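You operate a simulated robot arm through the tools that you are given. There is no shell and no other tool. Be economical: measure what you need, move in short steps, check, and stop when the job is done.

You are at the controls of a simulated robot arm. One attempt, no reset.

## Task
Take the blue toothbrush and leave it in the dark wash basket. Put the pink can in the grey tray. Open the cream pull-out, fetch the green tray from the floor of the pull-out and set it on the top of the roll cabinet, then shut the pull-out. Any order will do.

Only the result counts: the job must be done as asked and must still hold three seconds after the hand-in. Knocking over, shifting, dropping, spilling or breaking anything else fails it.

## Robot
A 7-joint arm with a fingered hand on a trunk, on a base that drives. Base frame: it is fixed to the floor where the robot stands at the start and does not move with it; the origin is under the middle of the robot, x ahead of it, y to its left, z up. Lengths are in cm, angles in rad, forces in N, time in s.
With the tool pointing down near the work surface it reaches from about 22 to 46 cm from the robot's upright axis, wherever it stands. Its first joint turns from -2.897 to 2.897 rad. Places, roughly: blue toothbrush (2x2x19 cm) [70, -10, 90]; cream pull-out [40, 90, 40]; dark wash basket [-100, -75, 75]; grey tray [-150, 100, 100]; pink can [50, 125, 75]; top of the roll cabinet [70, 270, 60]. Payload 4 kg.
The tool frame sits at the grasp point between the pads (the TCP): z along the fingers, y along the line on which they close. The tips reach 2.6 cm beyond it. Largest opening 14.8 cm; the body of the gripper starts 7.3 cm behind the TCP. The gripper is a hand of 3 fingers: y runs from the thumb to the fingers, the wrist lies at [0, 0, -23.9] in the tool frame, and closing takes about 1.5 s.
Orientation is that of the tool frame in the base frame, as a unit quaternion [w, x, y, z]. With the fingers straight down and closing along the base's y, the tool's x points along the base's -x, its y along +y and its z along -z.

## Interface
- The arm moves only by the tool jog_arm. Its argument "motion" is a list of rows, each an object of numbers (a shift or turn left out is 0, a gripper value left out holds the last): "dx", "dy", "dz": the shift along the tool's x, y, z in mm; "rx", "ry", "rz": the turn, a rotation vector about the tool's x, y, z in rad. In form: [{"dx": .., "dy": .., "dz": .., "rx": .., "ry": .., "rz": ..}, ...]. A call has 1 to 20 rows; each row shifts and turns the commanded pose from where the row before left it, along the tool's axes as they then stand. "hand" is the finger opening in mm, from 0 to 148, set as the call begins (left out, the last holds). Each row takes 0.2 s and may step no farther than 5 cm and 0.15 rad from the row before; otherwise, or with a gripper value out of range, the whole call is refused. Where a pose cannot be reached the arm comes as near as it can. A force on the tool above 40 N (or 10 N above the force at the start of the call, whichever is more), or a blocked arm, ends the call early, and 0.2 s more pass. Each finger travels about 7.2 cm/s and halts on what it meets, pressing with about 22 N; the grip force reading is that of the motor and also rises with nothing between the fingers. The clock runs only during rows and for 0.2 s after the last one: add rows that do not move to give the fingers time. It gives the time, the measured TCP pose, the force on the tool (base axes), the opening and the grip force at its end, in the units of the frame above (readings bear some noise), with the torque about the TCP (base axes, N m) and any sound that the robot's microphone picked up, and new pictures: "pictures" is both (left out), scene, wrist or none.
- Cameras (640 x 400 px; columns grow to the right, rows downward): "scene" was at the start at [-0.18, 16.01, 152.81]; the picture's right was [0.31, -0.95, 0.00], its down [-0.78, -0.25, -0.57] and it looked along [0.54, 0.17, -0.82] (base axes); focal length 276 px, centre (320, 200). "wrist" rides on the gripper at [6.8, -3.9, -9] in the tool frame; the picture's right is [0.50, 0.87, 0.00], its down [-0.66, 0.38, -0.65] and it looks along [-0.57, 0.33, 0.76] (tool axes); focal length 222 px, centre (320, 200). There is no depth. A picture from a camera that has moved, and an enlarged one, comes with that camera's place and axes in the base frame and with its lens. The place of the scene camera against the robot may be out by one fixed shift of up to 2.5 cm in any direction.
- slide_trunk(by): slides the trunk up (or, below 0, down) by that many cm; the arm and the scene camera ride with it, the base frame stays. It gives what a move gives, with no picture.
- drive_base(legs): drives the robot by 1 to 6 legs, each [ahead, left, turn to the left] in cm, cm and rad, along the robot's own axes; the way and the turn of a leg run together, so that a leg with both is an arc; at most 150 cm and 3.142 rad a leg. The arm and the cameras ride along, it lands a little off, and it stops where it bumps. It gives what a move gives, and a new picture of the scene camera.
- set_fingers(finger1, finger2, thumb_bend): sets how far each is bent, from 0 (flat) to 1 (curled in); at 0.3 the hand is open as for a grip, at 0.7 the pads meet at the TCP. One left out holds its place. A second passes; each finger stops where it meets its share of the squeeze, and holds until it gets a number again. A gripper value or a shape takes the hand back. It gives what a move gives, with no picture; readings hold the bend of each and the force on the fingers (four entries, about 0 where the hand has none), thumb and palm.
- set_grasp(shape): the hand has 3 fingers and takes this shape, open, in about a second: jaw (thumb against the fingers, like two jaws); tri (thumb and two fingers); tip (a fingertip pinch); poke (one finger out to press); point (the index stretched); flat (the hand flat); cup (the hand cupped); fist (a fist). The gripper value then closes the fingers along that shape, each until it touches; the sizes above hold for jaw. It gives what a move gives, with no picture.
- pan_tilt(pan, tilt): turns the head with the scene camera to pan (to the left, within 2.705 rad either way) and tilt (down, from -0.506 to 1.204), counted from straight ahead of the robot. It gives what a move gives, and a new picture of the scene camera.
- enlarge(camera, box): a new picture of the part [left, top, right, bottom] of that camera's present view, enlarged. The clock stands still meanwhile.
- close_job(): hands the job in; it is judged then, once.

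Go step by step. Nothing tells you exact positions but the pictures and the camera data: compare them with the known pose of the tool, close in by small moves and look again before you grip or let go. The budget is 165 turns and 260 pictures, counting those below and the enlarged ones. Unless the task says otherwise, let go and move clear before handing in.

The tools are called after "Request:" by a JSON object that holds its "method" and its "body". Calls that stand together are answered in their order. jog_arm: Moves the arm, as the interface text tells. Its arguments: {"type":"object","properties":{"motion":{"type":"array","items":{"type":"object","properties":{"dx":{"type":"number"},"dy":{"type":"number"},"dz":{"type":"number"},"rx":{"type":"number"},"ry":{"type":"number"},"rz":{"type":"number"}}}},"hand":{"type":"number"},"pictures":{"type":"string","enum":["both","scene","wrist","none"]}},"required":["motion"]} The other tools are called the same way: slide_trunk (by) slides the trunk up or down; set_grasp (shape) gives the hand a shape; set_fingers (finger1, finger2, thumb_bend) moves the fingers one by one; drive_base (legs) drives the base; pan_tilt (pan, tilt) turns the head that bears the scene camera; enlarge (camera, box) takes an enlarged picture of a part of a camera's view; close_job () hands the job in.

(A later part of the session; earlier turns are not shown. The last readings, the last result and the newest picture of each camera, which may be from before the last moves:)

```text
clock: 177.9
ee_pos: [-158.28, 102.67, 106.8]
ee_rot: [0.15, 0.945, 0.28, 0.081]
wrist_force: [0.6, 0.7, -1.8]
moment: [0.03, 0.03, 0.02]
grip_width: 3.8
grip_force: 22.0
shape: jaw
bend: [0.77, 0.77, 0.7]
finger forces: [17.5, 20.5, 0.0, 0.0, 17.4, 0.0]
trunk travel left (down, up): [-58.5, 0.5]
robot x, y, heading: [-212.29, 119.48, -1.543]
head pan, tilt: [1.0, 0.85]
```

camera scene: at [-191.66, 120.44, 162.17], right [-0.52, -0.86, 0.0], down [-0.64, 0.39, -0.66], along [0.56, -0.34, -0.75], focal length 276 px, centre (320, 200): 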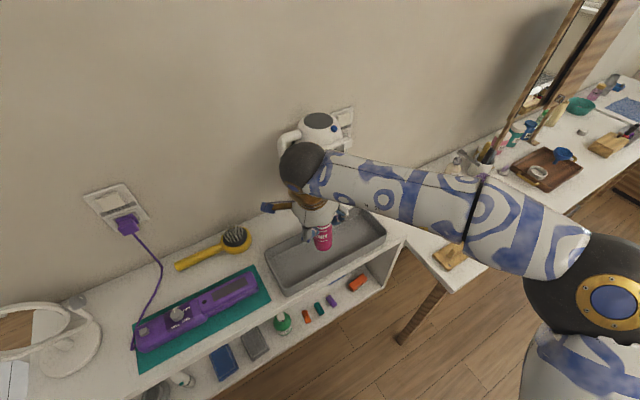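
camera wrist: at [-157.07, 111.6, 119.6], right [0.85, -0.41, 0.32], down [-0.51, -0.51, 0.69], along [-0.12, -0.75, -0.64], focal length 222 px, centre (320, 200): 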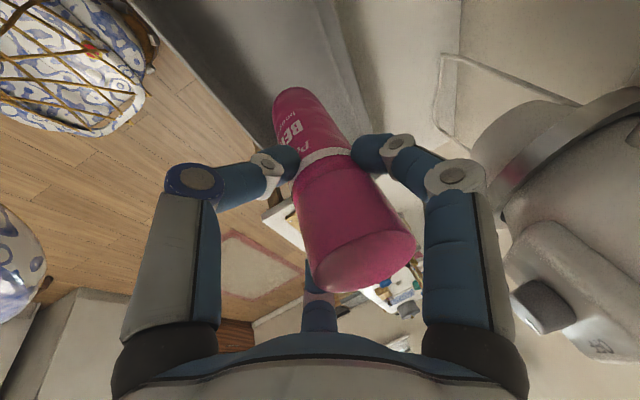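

Request:
{"method": "enlarge", "body": {"camera": "scene", "box": [270, 200, 370, 280]}}

Request:
{"method": "jog_arm", "body": {"motion": [{"dx": -0.4, "dy": -1.6, "dz": 4.7}, {"dx": -0.4, "dy": -1.6, "dz": 4.7}], "pictures": "none"}}

Request:
{"method": "jog_arm", "body": {"motion": [{"dx": -0.4, "dy": -1.6, "dz": 4.7}], "pictures": "none"}}

Request:
{"method": "jog_arm", "body": {"motion": [{"dx": -0.4, "dy": -1.6, "dz": 4.7}], "pictures": "none"}}

```text
5.00 times, centred on (320, 240) of scene
camera zoom: at [-191.67, 120.46, 162.17], right [-0.52, -0.86, 0.0], down [-0.64, 0.39, -0.66], along [0.56, -0.34, -0.75], focal length 1382 px, centre (320, 0)
```

zoom: 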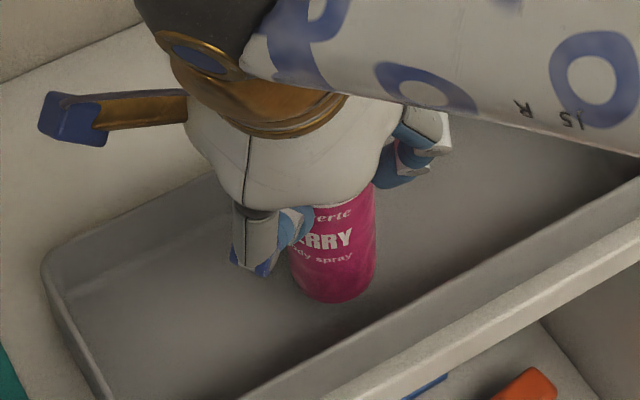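

```text
clock: 178.5
ee_pos: [-158.45, 102.64, 105.78]
ee_rot: [0.151, 0.945, 0.28, 0.082]
wrist_force: [-0.1, 0.1, -2.0]
moment: [0.03, 0.04, 0.01]
grip_width: 3.8
grip_force: 22.0
shape: jaw
bend: [0.77, 0.77, 0.7]
finger forces: [17.5, 20.5, 0.0, 0.0, 17.1, 0.1]
trunk travel left (down, up): [-58.5, 0.5]
robot x, y, heading: [-212.7, 119.41, -1.545]
head pan, tilt: [1.0, 0.85]
```

```text
clock: 178.9
ee_pos: [-158.57, 102.55, 105.49]
ee_rot: [0.151, 0.944, 0.281, 0.083]
wrist_force: [0.7, -2.1, 15.0]
moment: [-0.15, -0.2, -0.05]
grip_width: 3.84
grip_force: 22.0
shape: jaw
bend: [0.77, 0.77, 0.69]
finger forces: [20.5, 24.2, 0.0, 0.1, 17.6, 0.0]
trunk travel left (down, up): [-58.5, 0.5]
robot x, y, heading: [-212.6, 119.64, -1.545]
head pan, tilt: [1.0, 0.85]
```

```text
clock: 179.3
ee_pos: [-158.46, 102.52, 105.18]
ee_rot: [0.151, 0.944, 0.279, 0.084]
wrist_force: [1.8, -5.3, 29.5]
moment: [-0.54, -0.2, -0.05]
grip_width: 3.99
grip_force: 22.4
shape: jaw
bend: [0.77, 0.77, 0.73]
finger forces: [21.5, 26.2, 0.1, 0.1, 16.7, 0.0]
trunk travel left (down, up): [-58.5, 0.5]
robot x, y, heading: [-212.36, 119.46, -1.542]
head pan, tilt: [1.0, 0.85]
```

Touchdown on the tray floor; relieve the pressure and release.

Request:
{"method": "jog_arm", "body": {"motion": [{"dx": 0.3, "dy": 1.3, "dz": -3.8}], "pictures": "none"}}

Request:
{"method": "jog_arm", "body": {"motion": [{}, {}, {}, {}, {}], "hand": 100, "pictures": "wrist"}}

Request:
{"method": "enlarge", "body": {"camera": "scene", "box": [270, 200, 370, 280]}}

```text
clock: 179.7
ee_pos: [-158.48, 102.55, 105.05]
ee_rot: [0.151, 0.945, 0.28, 0.081]
wrist_force: [0.1, -2.8, 16.8]
moment: [-0.33, -0.05, -0.06]
grip_width: 3.99
grip_force: 21.6
shape: jaw
bend: [0.77, 0.77, 0.72]
finger forces: [19.4, 24.3, 0.0, 0.0, 17.6, 0.0]
trunk travel left (down, up): [-58.5, 0.5]
robot x, y, heading: [-212.6, 119.67, -1.546]
head pan, tilt: [1.0, 0.85]
```

```text
clock: 180.9
ee_pos: [-158.37, 102.6, 105.16]
ee_rot: [0.15, 0.945, 0.28, 0.081]
wrist_force: [-0.6, 0.3, -0.3]
moment: [-0.01, 0.02, -0.02]
grip_width: 9.96
grip_force: 0.1
shape: jaw
bend: [0.29, 0.29, 0.72]
finger forces: [0.0, 0.0, 0.1, 0.0, 0.0, 0.0]
trunk travel left (down, up): [-58.5, 0.5]
robot x, y, heading: [-212.48, 119.64, -1.546]
head pan, tilt: [1.0, 0.85]
camera wrist: at [-156.9, 111.58, 112.87], right [0.85, -0.42, 0.32], down [-0.51, -0.51, 0.69], along [-0.13, -0.75, -0.64], focal length 222 px, centre (320, 200)
```

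wrist: 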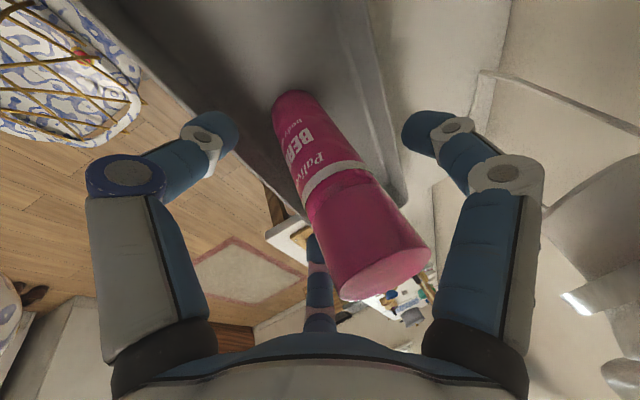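

```text
5.00 times, centred on (320, 240) of scene
camera zoom: at [-191.69, 120.46, 162.18], right [-0.52, -0.86, 0.0], down [-0.64, 0.39, -0.66], along [0.56, -0.34, -0.75], focal length 1382 px, centre (320, 0)
```

zoom: 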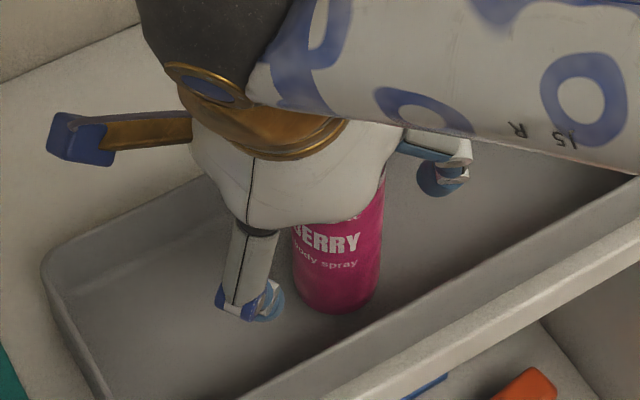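

Request:
{"method": "jog_arm", "body": {"motion": [{}, {"dz": -30}, {"dz": -40}, {"dz": -40}, {"dz": -40}], "hand": 148, "pictures": "both"}}

```text
clock: 182.1
ee_pos: [-161.82, 106.19, 119.57]
ee_rot: [0.15, 0.945, 0.28, 0.081]
wrist_force: [0.0, 0.3, -0.2]
moment: [-0.02, -0.02, 0.02]
grip_width: 14.8
grip_force: 0.0
shape: jaw
bend: [0.3, 0.3, 0.3]
finger forces: [0.1, 0.0, 0.1, 0.1, 0.0, 0.0]
trunk travel left (down, up): [-58.5, 0.5]
robot x, y, heading: [-211.87, 119.45, -1.545]
head pan, tilt: [1.0, 0.85]
camera scene: at [-191.72, 120.5, 162.18], right [-0.52, -0.86, 0.0], down [-0.64, 0.39, -0.66], along [0.56, -0.34, -0.75], focal length 276 px, centre (320, 200)
camera wrist: at [-160.43, 115.15, 127.31], right [0.85, -0.41, 0.32], down [-0.51, -0.51, 0.69], along [-0.13, -0.75, -0.64], focal length 222 px, centre (320, 200)
```

scene: 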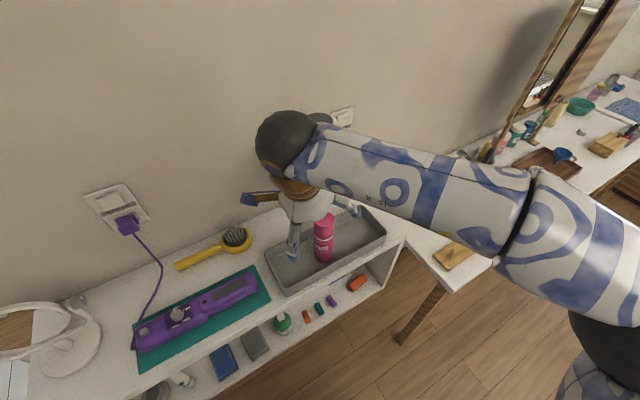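
wrist: 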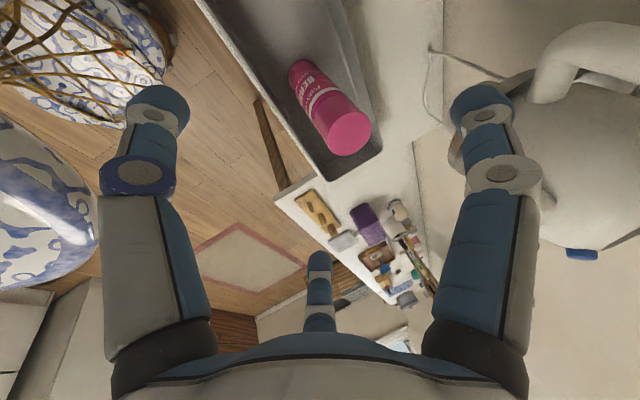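

Can stands in the tray. Swing the arm back toward the robot's front, then drive out.

Request:
{"method": "jog_arm", "body": {"motion": [{"dx": -30, "dy": -18, "dz": -8}, {"dx": -37.7, "dy": 21.3, "dz": 4.7, "rx": -0.0058, "ry": -0.0276, "rz": 0.0787}, {"dx": -37.7, "dy": 21.3, "dz": 4.7, "rx": -0.0058, "ry": -0.0276, "rz": 0.0787}, {"dx": -37.7, "dy": 21.3, "dz": 4.7, "rx": -0.0058, "ry": -0.0276, "rz": 0.0787}, {"dx": -37.7, "dy": 21.3, "dz": 4.7, "rx": -0.0058, "ry": -0.0276, "rz": 0.0787}, {"dx": -37.7, "dy": 21.3, "dz": 4.7, "rx": -0.0058, "ry": -0.0276, "rz": 0.0787}, {"dx": -37.7, "dy": 21.3, "dz": 4.7, "rx": -0.0058, "ry": -0.0276, "rz": 0.0787}, {"dx": -37.7, "dy": 21.3, "dz": 4.7, "rx": -0.0058, "ry": -0.0276, "rz": 0.0787}, {"dx": -37.7, "dy": 21.3, "dz": 4.7, "rx": -0.0058, "ry": -0.0276, "rz": 0.0787}, {"dx": -37.7, "dy": 21.3, "dz": 4.7, "rx": -0.0058, "ry": -0.0276, "rz": 0.0787}, {"dx": -37.7, "dy": 21.3, "dz": 4.7, "rx": -0.0058, "ry": -0.0276, "rz": 0.0787}], "pictures": "scene"}}

Request:
{"method": "drive_base", "body": {"legs": [[-80, 0, -0.02]]}}

```text
clock: 184.5
ee_pos: [-197.34, 77.91, 119.26]
ee_rot: [0.17, 0.977, -0.128, 0.014]
wrist_force: [-0.8, 0.6, 0.4]
moment: [0.03, 0.01, 0.01]
grip_width: 14.78
grip_force: 0.1
shape: jaw
bend: [0.3, 0.3, 0.3]
finger forces: [0.1, 0.0, 0.0, 0.0, 0.1, 0.0]
trunk travel left (down, up): [-58.5, 0.5]
robot x, y, heading: [-212.28, 119.55, -1.546]
head pan, tilt: [1.0, 0.85]
camera scene: at [-191.77, 120.46, 162.19], right [-0.52, -0.86, 0.0], down [-0.64, 0.39, -0.66], along [0.56, -0.34, -0.75], focal length 276 px, centre (320, 200)
```

scene: 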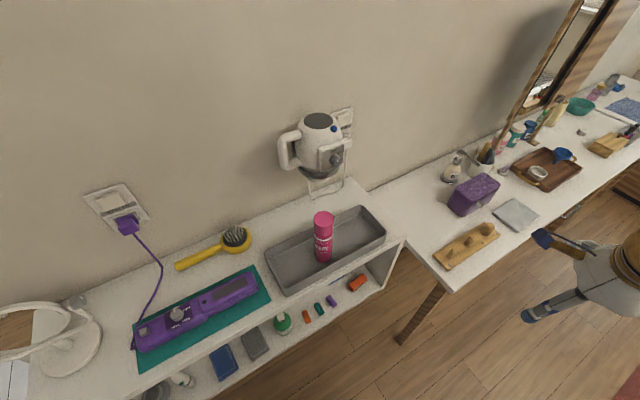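

```text
clock: 188.7
ee_pos: [-199.29, 157.03, 119.42]
ee_rot: [0.17, 0.976, -0.134, 0.014]
wrist_force: [-0.7, -0.9, -0.9]
moment: [-0.02, 0.01, 0.05]
grip_width: 14.8
grip_force: 0.1
shape: jaw
bend: [0.3, 0.3, 0.3]
finger forces: [0.0, 0.1, 0.1, 0.0, 0.1, 0.1]
trunk travel left (down, up): [-58.5, 0.5]
robot x, y, heading: [-214.09, 198.78, -1.556]
head pan, tilt: [1.0, 0.85]
camera scene: at [-193.31, 199.61, 162.18], right [-0.53, -0.85, 0.0], down [-0.64, 0.4, -0.66], along [0.56, -0.35, -0.75], focal length 276 px, centre (320, 200)
```

scene: 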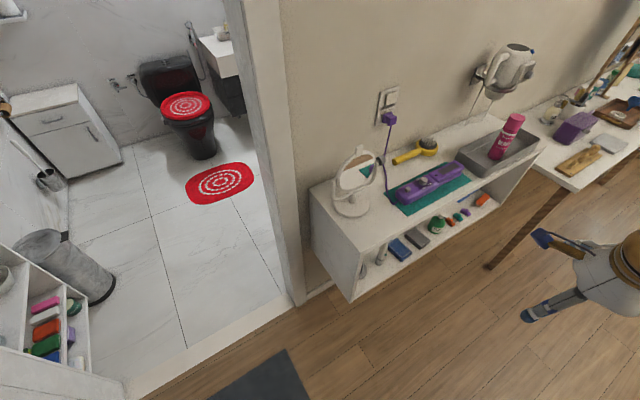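

Return by the same proven way: restore the trunk and arm posture used on entry, turn to heading π and back out.

Request:
{"method": "slide_trunk", "body": {"by": -8.5}}

Request:
{"method": "jog_arm", "body": {"motion": [{"dx": 10, "dy": 36, "dz": 13}, {"dx": 10, "dy": 36, "dz": 13}, {"dx": 10, "dy": 36, "dz": 13}, {"dx": 38, "dy": -21.6, "dz": -4.7, "rx": 0.0055, "ry": 0.0264, "rz": -0.0754}, {"dx": 38, "dy": -21.6, "dz": -4.7, "rx": 0.0055, "ry": 0.0264, "rz": -0.0754}, {"dx": 38, "dy": -21.6, "dz": -4.7, "rx": 0.0055, "ry": 0.0264, "rz": -0.0754}], "pictures": "none"}}

Request:
{"method": "drive_base", "body": {"legs": [[0, 0, -1.585], [-45, -17, 0]]}}

Request:
{"method": "pan_tilt", "body": {"pan": 0.0, "tilt": 1.1}}

```text
clock: 189.9
ee_pos: [-199.33, 156.89, 110.96]
ee_rot: [0.17, 0.976, -0.133, 0.012]
wrist_force: [0.2, -0.3, -0.5]
moment: [-0.03, 0.01, -0.02]
grip_width: 14.77
grip_force: 0.0
shape: jaw
bend: [0.3, 0.3, 0.3]
finger forces: [0.0, 0.1, 0.0, 0.1, 0.0, 0.1]
trunk travel left (down, up): [-50.0, 9.0]
robot x, y, heading: [-213.74, 198.64, -1.556]
head pan, tilt: [1.0, 0.85]
```

```text
clock: 191.3
ee_pos: [-186.87, 149.56, 111.04]
ee_rot: [0.168, 0.985, -0.016, 0.033]
wrist_force: [0.2, -0.2, 0.0]
moment: [0.02, 0.0, 0.02]
grip_width: 14.79
grip_force: 0.0
shape: jaw
bend: [0.3, 0.3, 0.3]
finger forces: [0.0, 0.0, 0.0, 0.0, 0.0, 0.1]
trunk travel left (down, up): [-50.0, 9.0]
robot x, y, heading: [-213.75, 198.68, -1.559]
head pan, tilt: [1.0, 0.85]
```

```text
clock: 198.0
ee_pos: [-218.11, 189.44, 110.98]
ee_rot: [-0.143, -0.694, 0.699, 0.093]
wrist_force: [-0.7, -0.1, 0.8]
moment: [-0.01, 0.01, -0.02]
grip_width: 14.79
grip_force: 0.1
shape: jaw
bend: [0.3, 0.3, 0.3]
finger forces: [0.0, 0.0, 0.0, 0.0, 0.0, 0.0]
trunk travel left (down, up): [-50.0, 9.0]
robot x, y, heading: [-169.56, 217.71, -3.104]
head pan, tilt: [1.0, 0.85]
camera scene: at [-167.9, 194.58, 153.68], right [-0.86, 0.51, 0.0], down [0.38, 0.65, -0.66], along [-0.33, -0.57, -0.75], focal length 276 px, centre (320, 200)
```

scene: 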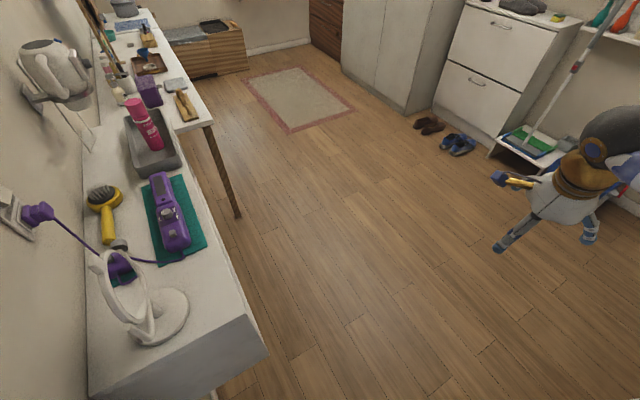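

```text
clock: 199.3
ee_pos: [-218.02, 189.41, 110.97]
ee_rot: [-0.142, -0.694, 0.7, 0.093]
wrist_force: [1.6, 0.3, 0.4]
moment: [0.01, 0.01, 0.0]
grip_width: 14.79
grip_force: 0.0
shape: jaw
bend: [0.3, 0.3, 0.3]
finger forces: [0.0, 0.0, 0.0, 0.1, 0.0, 0.0]
trunk travel left (down, up): [-50.0, 9.0]
robot x, y, heading: [-169.59, 217.51, -3.104]
head pan, tilt: [0.0, 1.1]
camera scene: at [-170.26, 201.06, 151.91], right [-0.04, 1.0, 0.0], down [0.89, 0.04, -0.45], along [-0.45, -0.02, -0.89], focal length 276 px, centre (320, 200)
```

scene: 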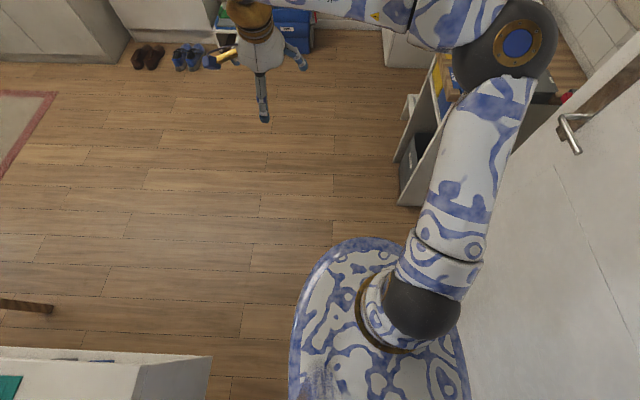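

Request:
{"method": "drive_base", "body": {"legs": [[0, 2, -0.037], [-55, 0, 0]]}}

Request:
{"method": "jog_arm", "body": {"motion": [{"dx": -38, "dy": 21.6, "dz": 4.7, "rx": -0.0055, "ry": -0.0264, "rz": 0.0754}, {"dx": -38, "dy": 21.6, "dz": 4.7, "rx": -0.0055, "ry": -0.0264, "rz": 0.0754}], "pictures": "scene"}}

```text
clock: 202.9
ee_pos: [-161.41, 188.96, 110.95]
ee_rot: [-0.142, -0.686, 0.708, 0.095]
wrist_force: [0.1, -0.5, -0.1]
moment: [-0.03, 0.02, 0.0]
grip_width: 14.79
grip_force: 0.0
shape: jaw
bend: [0.3, 0.3, 0.3]
finger forces: [0.1, 0.0, 0.0, 0.0, 0.0, 0.1]
trunk travel left (down, up): [-50.0, 9.0]
robot x, y, heading: [-112.07, 216.07, -3.125]
head pan, tilt: [0.0, 1.1]
camera scene: at [-113.29, 199.55, 151.91], right [-0.02, 1.0, 0.0], down [0.89, 0.01, -0.45], along [-0.45, -0.01, -0.89], focal length 276 px, centre (320, 200)
```

scene: 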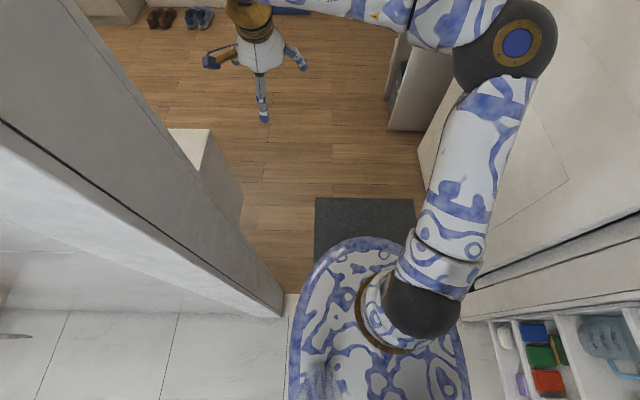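

```text
clock: 203.5
ee_pos: [-165.33, 196.87, 111.14]
ee_rot: [-0.134, -0.628, 0.76, 0.106]
wrist_force: [0.2, 0.1, 0.6]
moment: [0.0, 0.02, 0.02]
grip_width: 14.78
grip_force: 0.0
shape: jaw
bend: [0.3, 0.3, 0.3]
finger forces: [0.0, 0.0, 0.0, 0.0, 0.1, 0.0]
trunk travel left (down, up): [-50.0, 9.0]
robot x, y, heading: [-112.41, 216.08, -3.126]
head pan, tilt: [0.0, 1.1]
camera scene: at [-113.31, 199.58, 151.91], right [-0.02, 1.0, 0.0], down [0.89, 0.01, -0.45], along [-0.45, -0.01, -0.89], focal length 276 px, centre (320, 200)
```

scene: 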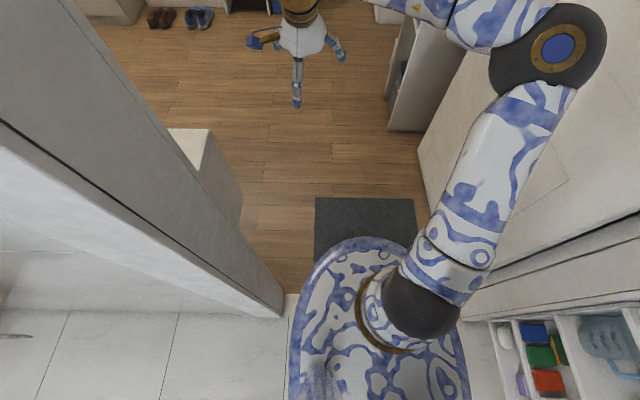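

Request:
{"method": "drive_base", "body": {"legs": [[-33, 0, -0.015]]}}

Request:
{"method": "drive_base", "body": {"legs": [[0, 0, -1.571]]}}

Request:
{"method": "pan_tilt", "body": {"pan": -0.9, "tilt": 0.8}}

```text
clock: 205.7
ee_pos: [-132.63, 197.85, 111.13]
ee_rot: [-0.132, -0.621, 0.765, 0.107]
wrist_force: [0.3, -0.3, 0.0]
moment: [0.02, 0.01, -0.02]
grip_width: 14.78
grip_force: 0.1
shape: jaw
bend: [0.3, 0.3, 0.3]
finger forces: [0.0, 0.0, 0.0, 0.1, 0.0, 0.1]
trunk travel left (down, up): [-50.0, 9.0]
robot x, y, heading: [-79.21, 216.44, 3.137]
head pan, tilt: [0.0, 1.1]
camera scene: at [-80.47, 199.76, 151.91], right [0.0, 1.0, 0.0], down [0.89, 0.0, -0.45], along [-0.45, 0.0, -0.89], focal length 276 px, centre (320, 200)
```

scene: 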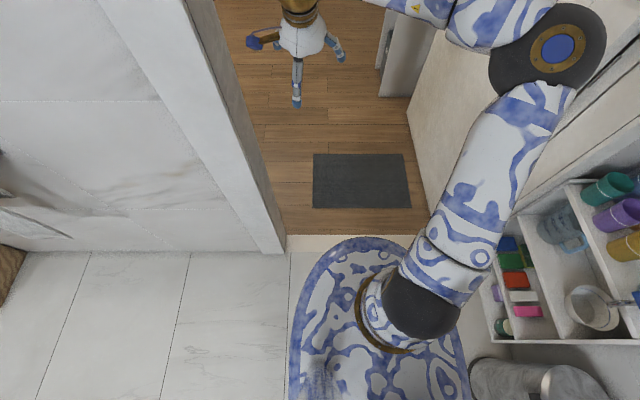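

```text
clock: 209.8
ee_pos: [-99.51, 268.86, 111.26]
ee_rot: [-0.021, 0.082, 0.982, 0.169]
wrist_force: [-0.1, -0.7, -0.6]
moment: [0.02, 0.04, -0.02]
grip_width: 14.79
grip_force: 0.1
shape: jaw
bend: [0.3, 0.3, 0.3]
finger forces: [0.0, 0.0, 0.0, 0.0, 0.0, 0.0]
trunk travel left (down, up): [-50.0, 9.0]
robot x, y, heading: [-79.1, 216.27, 1.609]
head pan, tilt: [0.0, 1.1]
camera scene: at [-95.24, 214.61, 151.91], right [1.0, 0.04, 0.0], down [0.03, -0.89, -0.45], along [-0.02, 0.45, -0.89], focal length 276 px, centre (320, 200)
```

scene: 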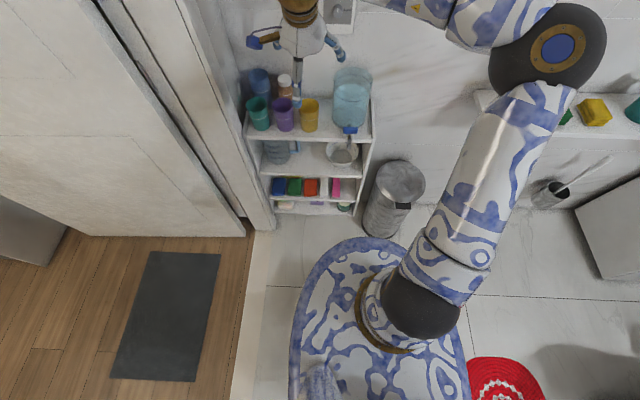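

```text
clock: 211.1
ee_pos: [-99.52, 268.85, 111.07]
ee_rot: [-0.022, 0.082, 0.982, 0.169]
wrist_force: [0.4, 0.2, -0.5]
moment: [0.0, -0.02, 0.03]
grip_width: 14.8
grip_force: 0.1
shape: jaw
bend: [0.3, 0.3, 0.3]
finger forces: [0.0, 0.0, 0.0, 0.0, 0.0, 0.1]
trunk travel left (down, up): [-50.0, 9.0]
robot x, y, heading: [-79.13, 216.36, 1.609]
head pan, tilt: [-0.901, 0.799]
camera scene: at [-88.87, 213.55, 154.08], right [0.65, -0.76, 0.0], down [-0.54, -0.47, -0.7], along [0.53, 0.45, -0.72], focal length 276 px, centre (320, 200)
```

scene: 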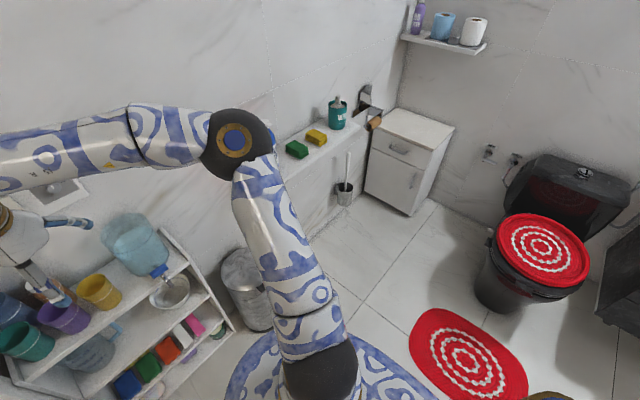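

Request:
{"method": "drive_base", "body": {"legs": [[-106, -3, -0.038], [0, -24, 0], [0, 0, -1.571]]}}

Request:
{"method": "pan_tilt", "body": {"pan": -0.15, "tilt": 0.95}}

```text
clock: 221.9
ee_pos: [4.27, 125.0, 111.2]
ee_rot: [0.11, 0.774, 0.61, 0.131]
wrist_force: [0.8, 1.1, 0.9]
moment: [-0.01, -0.02, -0.02]
grip_width: 14.8
grip_force: 0.1
shape: jaw
bend: [0.3, 0.3, 0.3]
finger forces: [0.0, 0.0, 0.0, 0.0, 0.1, 0.0]
trunk travel left (down, up): [-50.0, 9.0]
robot x, y, heading: [-49.25, 108.29, -0.028]
head pan, tilt: [-0.901, 0.799]
camera scene: at [-51.35, 115.58, 154.08], right [-0.8, -0.6, 0.0], down [-0.43, 0.57, -0.7], along [0.42, -0.56, -0.72], focal length 276 px, centre (320, 200)
```

scene: 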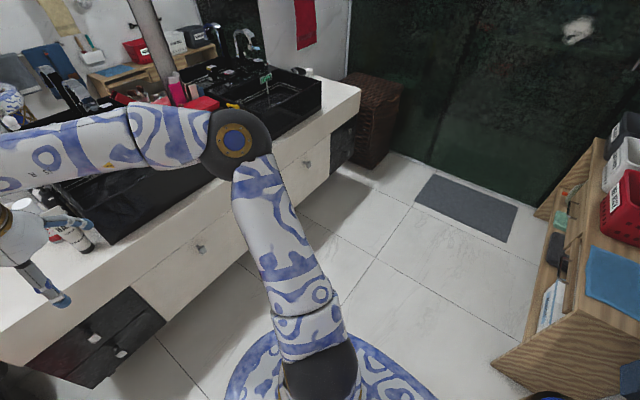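

```text
clock: 223.0
ee_pos: [4.27, 125.05, 111.23]
ee_rot: [0.109, 0.773, 0.611, 0.131]
wrist_force: [0.2, -0.4, -0.6]
moment: [0.0, 0.02, -0.01]
grip_width: 14.78
grip_force: 0.0
shape: jaw
bend: [0.3, 0.3, 0.3]
finger forces: [0.1, 0.0, 0.1, 0.0, 0.0, 0.1]
trunk travel left (down, up): [-50.0, 9.0]
robot x, y, heading: [-49.74, 108.31, -0.028]
head pan, tilt: [-0.15, 0.949]
camera scene: at [-49.03, 120.75, 152.93], right [-0.18, -0.98, 0.0], down [-0.8, 0.14, -0.58], along [0.57, -0.1, -0.81], focal length 276 px, centre (320, 200)
```

scene: 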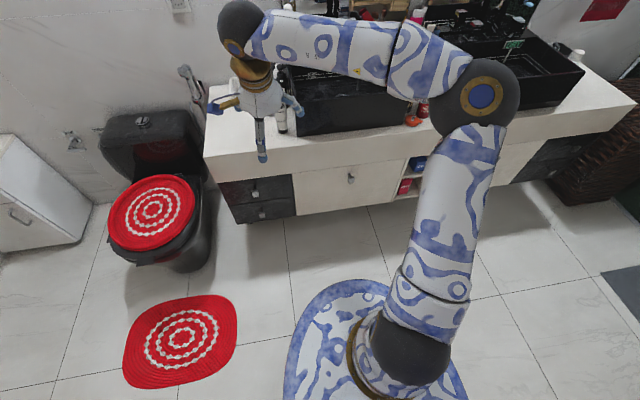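

The cream pull-out (y 63–118, z 29–62) has a knob near (28, 93, 57). I pitch the hand to horizontal, lower the trunk and look with the wrist camera.

Request:
{"method": "jog_arm", "body": {"motion": [{"rx": -0.135, "ry": 0.037, "rz": 0.003}, {"rx": -0.135, "ry": 0.037, "rz": 0.003}, {"rx": -0.135, "ry": 0.037, "rz": 0.003}, {"rx": -0.135, "ry": 0.037, "rz": 0.003}, {"rx": -0.135, "ry": 0.037, "rz": 0.003}, {"rx": -0.135, "ry": 0.037, "rz": 0.003}, {"rx": -0.135, "ry": 0.037, "rz": 0.003}, {"rx": -0.135, "ry": 0.037, "rz": 0.003}, {"rx": -0.115, "ry": 0.03, "rz": 0.003}], "pictures": "none"}}

Request:
{"method": "slide_trunk", "body": {"by": -45}}

Request:
{"method": "jog_arm", "body": {"motion": [{}], "pictures": "both"}}

```text
clock: 225.0
ee_pos: [4.34, 124.96, 111.22]
ee_rot: [0.426, 0.556, 0.43, 0.569]
wrist_force: [-0.6, -0.2, 0.0]
moment: [-0.02, 0.0, -0.05]
grip_width: 14.81
grip_force: 0.2
shape: jaw
bend: [0.3, 0.3, 0.3]
finger forces: [0.0, 0.0, 0.1, 0.0, 0.1, 0.1]
trunk travel left (down, up): [-50.0, 9.0]
robot x, y, heading: [-49.45, 107.89, -0.024]
head pan, tilt: [-0.15, 0.949]
```

```text
refused: -45 is not a number from -40 to 40
```

```text
clock: 225.4
ee_pos: [4.27, 125.09, 111.23]
ee_rot: [0.427, 0.556, 0.431, 0.568]
wrist_force: [0.7, 0.7, -0.4]
moment: [0.02, 0.0, -0.01]
grip_width: 14.8
grip_force: 0.0
shape: jaw
bend: [0.3, 0.3, 0.3]
finger forces: [0.0, 0.1, 0.0, 0.0, 0.0, 0.0]
trunk travel left (down, up): [-50.0, 9.0]
robot x, y, heading: [-49.49, 108.53, -0.025]
head pan, tilt: [-0.15, 0.949]
camera scene: at [-49.04, 120.76, 152.93], right [-0.18, -0.98, 0.0], down [-0.8, 0.14, -0.58], along [0.57, -0.1, -0.81], focal length 276 px, centre (320, 200)
camera wrist: at [-4.83, 132.46, 109.21], right [-0.01, 0.25, 0.97], down [-0.64, -0.74, 0.18], along [0.76, -0.62, 0.17], focal length 222 px, centre (320, 200)
```

scene: 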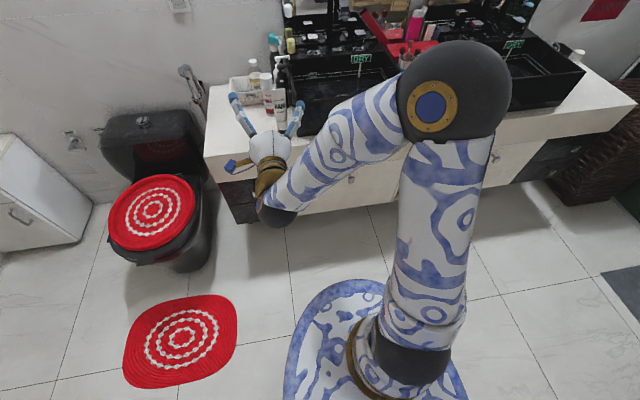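
wrist: 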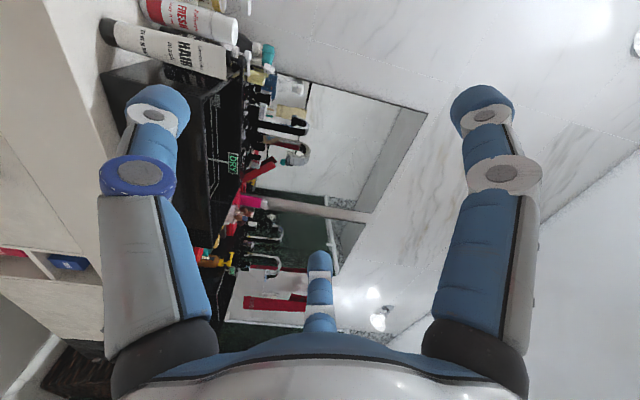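

Request:
{"method": "slide_trunk", "body": {"by": -40}}

Request:
{"method": "slide_trunk", "body": {"by": -9}}

Request:
{"method": "pan_tilt", "body": {"pan": 0.0, "tilt": 0.7}}

Request:
{"method": "jog_arm", "body": {"motion": [{"dx": -40, "dy": 10}, {"dx": -40, "dy": 10}, {"dx": -40, "dy": 10}, {"dx": -40, "dy": 10}, {"dx": -40, "dy": 10}, {"dx": -40, "dy": 10}, {"dx": -40, "dy": 10}, {"dx": -40, "dy": 10}], "pictures": "both"}}

```text
clock: 229.2
ee_pos: [4.35, 125.06, 71.33]
ee_rot: [0.427, 0.556, 0.431, 0.568]
wrist_force: [0.0, 0.8, 0.3]
moment: [0.01, -0.01, 0.02]
grip_width: 14.8
grip_force: 0.1
shape: jaw
bend: [0.3, 0.3, 0.3]
finger forces: [0.0, 0.0, 0.1, 0.1, 0.0, 0.0]
trunk travel left (down, up): [-10.0, 49.0]
robot x, y, heading: [-50.01, 108.35, -0.025]
head pan, tilt: [-0.15, 0.949]
```

```text
clock: 230.4
ee_pos: [4.41, 124.92, 62.27]
ee_rot: [0.427, 0.556, 0.43, 0.568]
wrist_force: [-0.5, 0.9, 0.2]
moment: [0.0, -0.04, 0.01]
grip_width: 14.8
grip_force: 0.0
shape: jaw
bend: [0.3, 0.3, 0.3]
finger forces: [0.1, 0.1, 0.0, 0.1, 0.0, 0.1]
trunk travel left (down, up): [-1.0, 58.0]
robot x, y, heading: [-49.62, 107.93, -0.028]
head pan, tilt: [-0.15, 0.949]
```

```text
clock: 231.2
ee_pos: [4.32, 125.05, 62.22]
ee_rot: [0.426, 0.556, 0.431, 0.568]
wrist_force: [0.2, -0.7, -0.1]
moment: [-0.03, 0.0, 0.01]
grip_width: 14.77
grip_force: 0.0
shape: jaw
bend: [0.3, 0.3, 0.3]
finger forces: [0.0, 0.1, 0.1, 0.0, 0.1, 0.1]
trunk travel left (down, up): [-1.0, 58.0]
robot x, y, heading: [-49.35, 108.06, -0.031]
head pan, tilt: [0.0, 0.7]
camera scene: at [-47.7, 121.8, 105.9], right [-0.03, -1.0, 0.0], down [-0.64, 0.02, -0.76], along [0.76, -0.02, -0.64], focal length 276 px, centre (320, 200)
```

scene: 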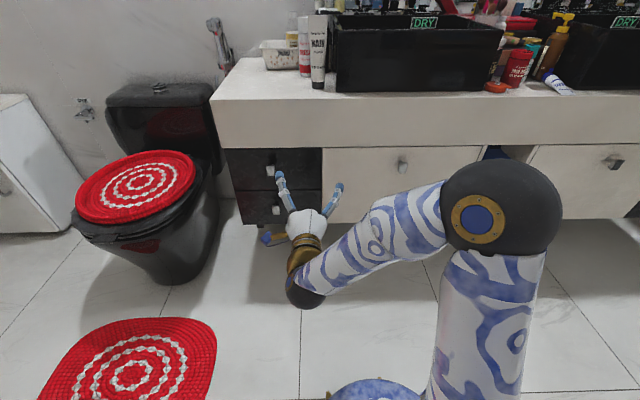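

```text
clock: 233.0
ee_pos: [6.39, 92.05, 61.76]
ee_rot: [0.425, 0.557, 0.431, 0.568]
wrist_force: [0.5, -0.5, 0.4]
moment: [-0.01, 0.03, 0.0]
grip_width: 14.77
grip_force: 0.2
shape: jaw
bend: [0.3, 0.3, 0.3]
finger forces: [0.0, 0.0, 0.0, 0.1, 0.1, 0.0]
out of reach, approached as far as the arm can: row 3, 4
trunk travel left (down, up): [-1.0, 58.0]
robot x, y, heading: [-49.75, 108.1, -0.027]
head pan, tilt: [0.0, 0.7]
camera scene: at [-47.71, 121.81, 105.91], right [-0.03, -1.0, 0.0], down [-0.64, 0.02, -0.76], along [0.76, -0.02, -0.64], focal length 276 px, centre (320, 200)
camera wrist: at [-2.78, 99.43, 59.64], right [-0.01, 0.25, 0.97], down [-0.64, -0.74, 0.19], along [0.77, -0.62, 0.17], focal length 222 px, centre (320, 200)
```

scene: 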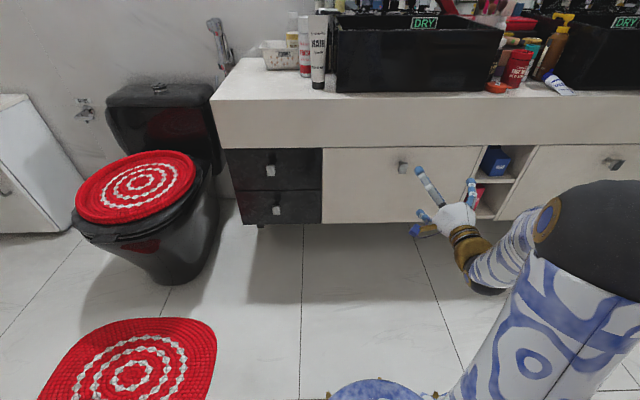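
wrist: 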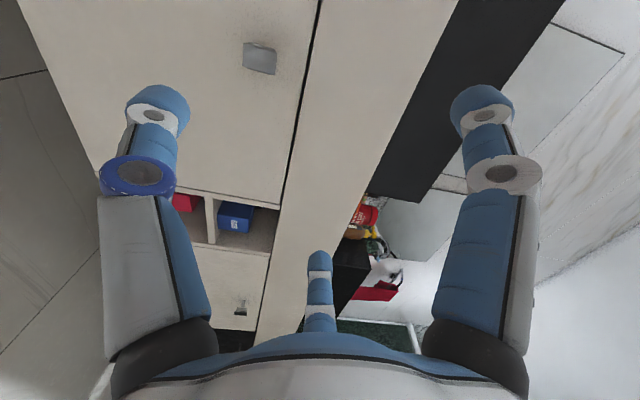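

Request:
{"method": "jog_arm", "body": {"motion": [{"dx": 4, "dy": -35}, {"dx": 3, "dy": -34}], "hand": 90, "pictures": "none"}}

Request:
{"method": "drive_base", "body": {"legs": [[9, 0, 0.028]]}}

Request:
{"method": "jog_arm", "body": {"motion": [{}], "pictures": "wrist"}}

```text
clock: 233.6
ee_pos: [6.36, 94.45, 55.11]
ee_rot: [0.427, 0.557, 0.43, 0.568]
wrist_force: [0.8, 0.3, 0.3]
moment: [0.0, -0.03, 0.01]
grip_width: 9.04
grip_force: 0.1
shape: jaw
bend: [0.32, 0.32, 0.7]
finger forces: [0.0, 0.1, 0.0, 0.0, 0.1, 0.1]
trunk travel left (down, up): [-1.0, 58.0]
robot x, y, heading: [-49.83, 108.04, -0.028]
head pan, tilt: [0.0, 0.7]
```

```text
clock: 234.7
ee_pos: [15.86, 95.86, 55.09]
ee_rot: [0.42, 0.551, 0.437, 0.574]
wrist_force: [0.2, 0.6, 0.6]
moment: [-0.01, -0.01, 0.01]
grip_width: 9.06
grip_force: 0.1
shape: jaw
bend: [0.32, 0.32, 0.7]
finger forces: [0.0, 0.0, 0.0, 0.0, 0.1, 0.0]
trunk travel left (down, up): [-1.0, 58.0]
robot x, y, heading: [-40.37, 107.93, 0.001]
head pan, tilt: [0.0, 0.7]
camera scene: at [-38.95, 121.74, 105.91], right [0.0, -1.0, 0.0], down [-0.64, 0.0, -0.76], along [0.76, 0.0, -0.64], focal length 276 px, centre (320, 200)
```

scene: 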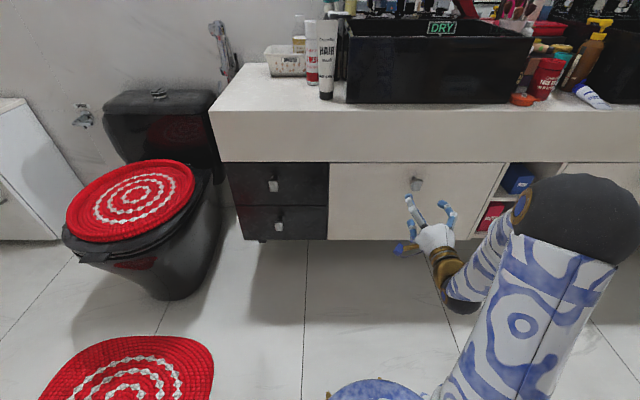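

```text
clock: 235.1
ee_pos: [15.82, 95.85, 55.04]
ee_rot: [0.419, 0.551, 0.438, 0.574]
wrist_force: [0.2, 0.1, 0.8]
moment: [0.02, 0.01, -0.01]
grip_width: 9.06
grip_force: 0.2
shape: jaw
bend: [0.32, 0.32, 0.7]
finger forces: [0.0, 0.0, 0.0, 0.0, 0.0, 0.0]
trunk travel left (down, up): [-1.0, 58.0]
robot x, y, heading: [-40.29, 107.99, -0.003]
head pan, tilt: [0.0, 0.7]
camera wrist: at [6.52, 103.04, 53.09], right [-0.02, 0.25, 0.97], down [-0.62, -0.76, 0.18], along [0.78, -0.6, 0.17], focal length 222 px, centre (320, 200)
```

wrist: 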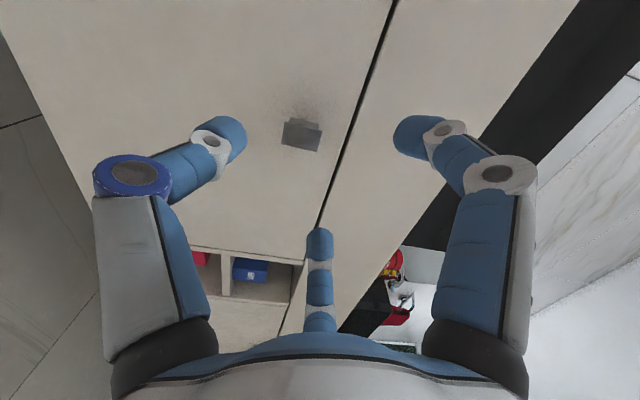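

Request:
{"method": "jog_arm", "body": {"motion": [{"dx": -8.4, "dy": -1.3, "dz": 33}, {"dx": -8.4, "dy": -1.3, "dz": 33}, {"dx": -8.4, "dy": -1.3, "dz": 25}], "hand": 148, "pictures": "wrist"}}

Request:
{"method": "enlarge", "body": {"camera": "scene", "box": [350, 130, 510, 270]}}

```text
clock: 235.9
ee_pos: [24.93, 93.92, 54.35]
ee_rot: [0.419, 0.551, 0.437, 0.574]
wrist_force: [0.6, 0.0, 0.5]
moment: [-0.01, 0.01, -0.02]
grip_width: 14.77
grip_force: 0.0
shape: jaw
bend: [0.3, 0.3, 0.3]
finger forces: [0.0, 0.0, 0.1, 0.1, 0.0, 0.0]
trunk travel left (down, up): [-1.0, 58.0]
robot x, y, heading: [-40.66, 108.47, -0.002]
head pan, tilt: [0.0, 0.7]
camera wrist: at [15.6, 101.04, 52.24], right [-0.02, 0.25, 0.97], down [-0.62, -0.76, 0.18], along [0.78, -0.6, 0.17], focal length 222 px, centre (320, 200)
```

wrist: 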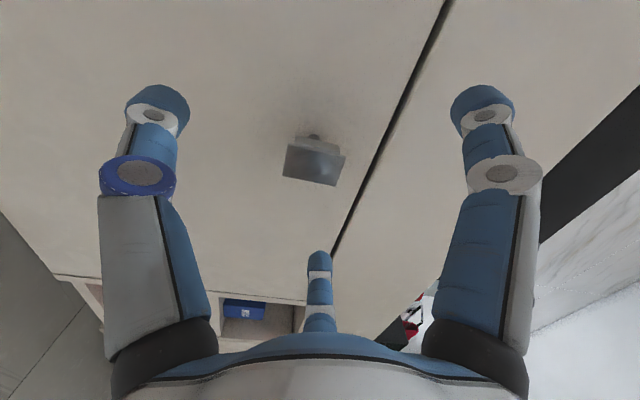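

```text
2.86 times, centred on (430, 200) of scene
camera zoom: at [-38.96, 121.74, 105.91], right [0.0, -1.0, 0.0], down [-0.64, 0.0, -0.76], along [0.76, 0.0, -0.64], focal length 789 px, centre (6, 200)
```

zoom: 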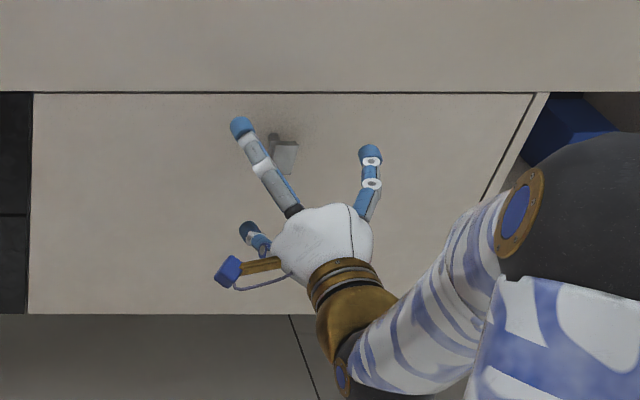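

Request:
{"method": "jog_arm", "body": {"motion": [{"dy": -3, "dz": 17}, {"dy": -2, "dz": 17}], "pictures": "none"}}

Request:
{"method": "jog_arm", "body": {"motion": [{}, {}, {}, {}, {}, {}, {}], "hand": 0, "pictures": "wrist"}}

```text
clock: 236.5
ee_pos: [28.46, 94.15, 53.73]
ee_rot: [0.419, 0.551, 0.438, 0.574]
wrist_force: [-0.2, -0.4, 0.0]
moment: [0.0, 0.02, 0.03]
grip_width: 14.79
grip_force: 0.0
shape: jaw
bend: [0.3, 0.3, 0.3]
finger forces: [0.0, 0.1, 0.0, 0.0, 0.0, 0.0]
trunk travel left (down, up): [-1.0, 58.0]
robot x, y, heading: [-40.53, 108.01, 0.001]
head pan, tilt: [0.0, 0.7]
```

```text
clock: 238.1
ee_pos: [28.45, 93.98, 53.63]
ee_rot: [0.418, 0.551, 0.439, 0.573]
wrist_force: [1.2, -0.9, -5.3]
moment: [-0.04, 0.12, -0.05]
grip_width: 2.45
grip_force: 21.8
shape: jaw
bend: [0.74, 0.76, 0.7]
finger forces: [14.4, 19.6, 0.0, 0.0, 20.5, 0.0]
trunk travel left (down, up): [-1.0, 58.0]
robot x, y, heading: [-40.46, 107.85, -0.005]
head pan, tilt: [0.0, 0.7]
camera wrist: at [19.09, 101.29, 51.66], right [-0.02, 0.25, 0.97], down [-0.62, -0.76, 0.19], along [0.78, -0.6, 0.17], focal length 222 px, centre (320, 200)
```

wrist: 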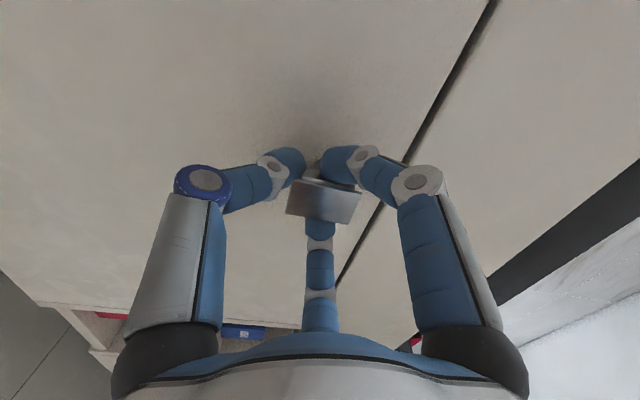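

Fingers are hooked behind the knob head. Pull gently.

Request:
{"method": "jog_arm", "body": {"motion": [{"dz": -20}, {"dz": -20}, {"dz": -20}], "pictures": "scene"}}

```text
clock: 238.9
ee_pos: [22.42, 94.0, 53.81]
ee_rot: [0.418, 0.551, 0.438, 0.575]
wrist_force: [-0.5, 7.9, -5.6]
moment: [0.04, 0.14, 0.09]
grip_width: 2.45
grip_force: 21.9
shape: jaw
bend: [0.74, 0.77, 0.7]
finger forces: [17.1, 18.9, 0.1, 0.0, 20.7, 0.1]
trunk travel left (down, up): [-1.0, 58.0]
robot x, y, heading: [-40.73, 107.84, -0.004]
head pan, tilt: [0.0, 0.7]
camera scene: at [-38.93, 121.78, 105.91], right [0.0, -1.0, 0.0], down [-0.64, 0.0, -0.76], along [0.76, 0.0, -0.64], focal length 276 px, centre (320, 200)
```

scene: 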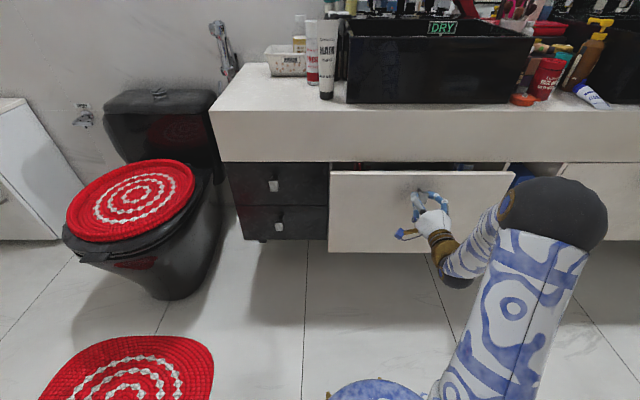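

Request:
{"method": "jog_arm", "body": {"motion": [{"dx": 1.5, "dz": -25}, {"dx": 1.5, "dz": -25}, {"dx": 1, "dz": -25}, {"dx": 1, "dz": -25}, {"dx": 1, "dz": -25}, {"dx": 1, "dz": -25}], "pictures": "scene"}}

```text
clock: 240.3
ee_pos: [9.09, 92.93, 53.52]
ee_rot: [0.417, 0.547, 0.44, 0.577]
wrist_force: [-0.9, 27.4, 4.5]
moment: [0.15, -0.08, 0.66]
grip_width: 2.23
grip_force: 21.8
shape: jaw
bend: [0.74, 0.77, 0.7]
finger forces: [26.1, 10.1, 0.0, 0.0, 14.7, 0.0]
out of reach, approached as far as the arm can: row 6
trunk travel left (down, up): [-1.0, 58.0]
robot x, y, heading: [-40.58, 108.04, 0.003]
head pan, tilt: [0.0, 0.7]
camera scene: at [-39.01, 121.92, 105.91], right [0.0, -1.0, 0.0], down [-0.64, 0.0, -0.77], along [0.77, 0.0, -0.64], focal length 276 px, centre (320, 200)
```

scene: 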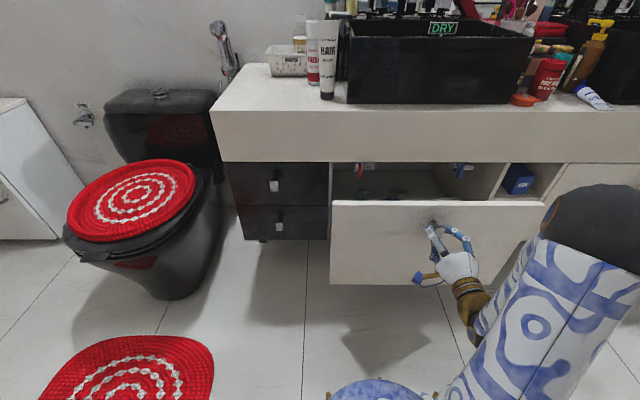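

Request:
{"method": "jog_arm", "body": {"motion": [{"dx": 8, "dy": -2}], "pictures": "none"}}

Request:
{"method": "drive_base", "body": {"legs": [[-10, 0, 0]]}}

Request:
{"method": "pan_tilt", "body": {"pan": -0.2, "tilt": 0.8}}

```text
clock: 240.7
ee_pos: [9.32, 93.19, 53.41]
ee_rot: [0.419, 0.55, 0.438, 0.574]
wrist_force: [-1.2, 15.7, 5.9]
moment: [0.1, -0.11, 0.48]
grip_width: 2.23
grip_force: 22.2
shape: jaw
bend: [0.74, 0.77, 0.7]
finger forces: [23.2, 13.8, 0.0, 0.1, 14.5, 0.0]
out of reach, approached as far as the arm can: row 1
trunk travel left (down, up): [-1.0, 58.0]
robot x, y, heading: [-40.46, 107.71, -0.001]
head pan, tilt: [0.0, 0.7]
```

```text
clock: 241.9
ee_pos: [-0.55, 93.17, 53.25]
ee_rot: [0.419, 0.55, 0.438, 0.574]
wrist_force: [1.2, 11.8, 4.9]
moment: [0.07, -0.14, 0.38]
grip_width: 2.16
grip_force: 22.3
shape: jaw
bend: [0.74, 0.77, 0.7]
finger forces: [22.4, 14.5, 0.0, 0.1, 14.9, 0.0]
trunk travel left (down, up): [-1.0, 58.0]
robot x, y, heading: [-50.16, 107.91, 0.003]
head pan, tilt: [0.0, 0.7]
camera scene: at [-49.01, 121.81, 105.9], right [0.0, -1.0, 0.0], down [-0.64, 0.0, -0.77], along [0.77, 0.0, -0.64], focal length 276 px, centre (320, 200)
```

scene: 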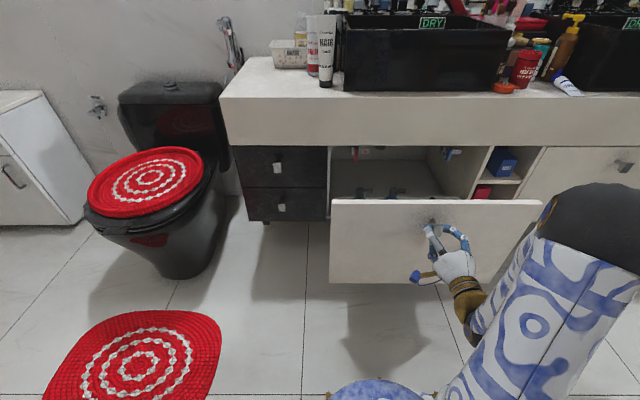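

```text
clock: 242.6
ee_pos: [-0.52, 93.19, 53.24]
ee_rot: [0.418, 0.55, 0.438, 0.575]
wrist_force: [-0.5, 6.8, 2.6]
moment: [0.02, -0.08, 0.26]
grip_width: 2.2
grip_force: 22.3
shape: jaw
bend: [0.74, 0.77, 0.7]
finger forces: [21.9, 14.6, 0.0, 0.0, 16.1, 0.0]
trunk travel left (down, up): [-1.0, 58.0]
robot x, y, heading: [-50.42, 107.79, -0.002]
head pan, tilt: [-0.201, 0.799]
camera scene: at [-49.6, 120.19, 105.08], right [-0.2, -0.98, 0.0], down [-0.7, 0.14, -0.7], along [0.68, -0.14, -0.72], focal length 276 px, centre (320, 200)
```

scene: 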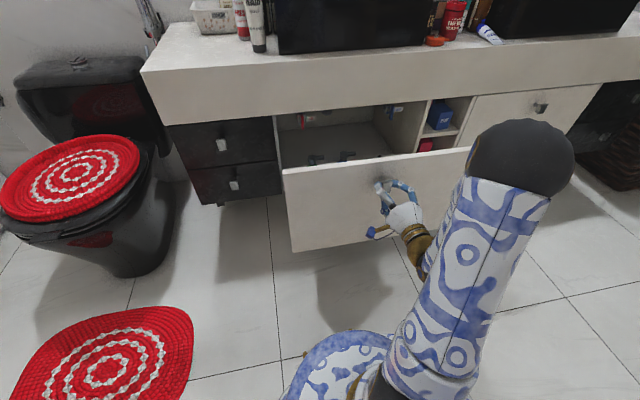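

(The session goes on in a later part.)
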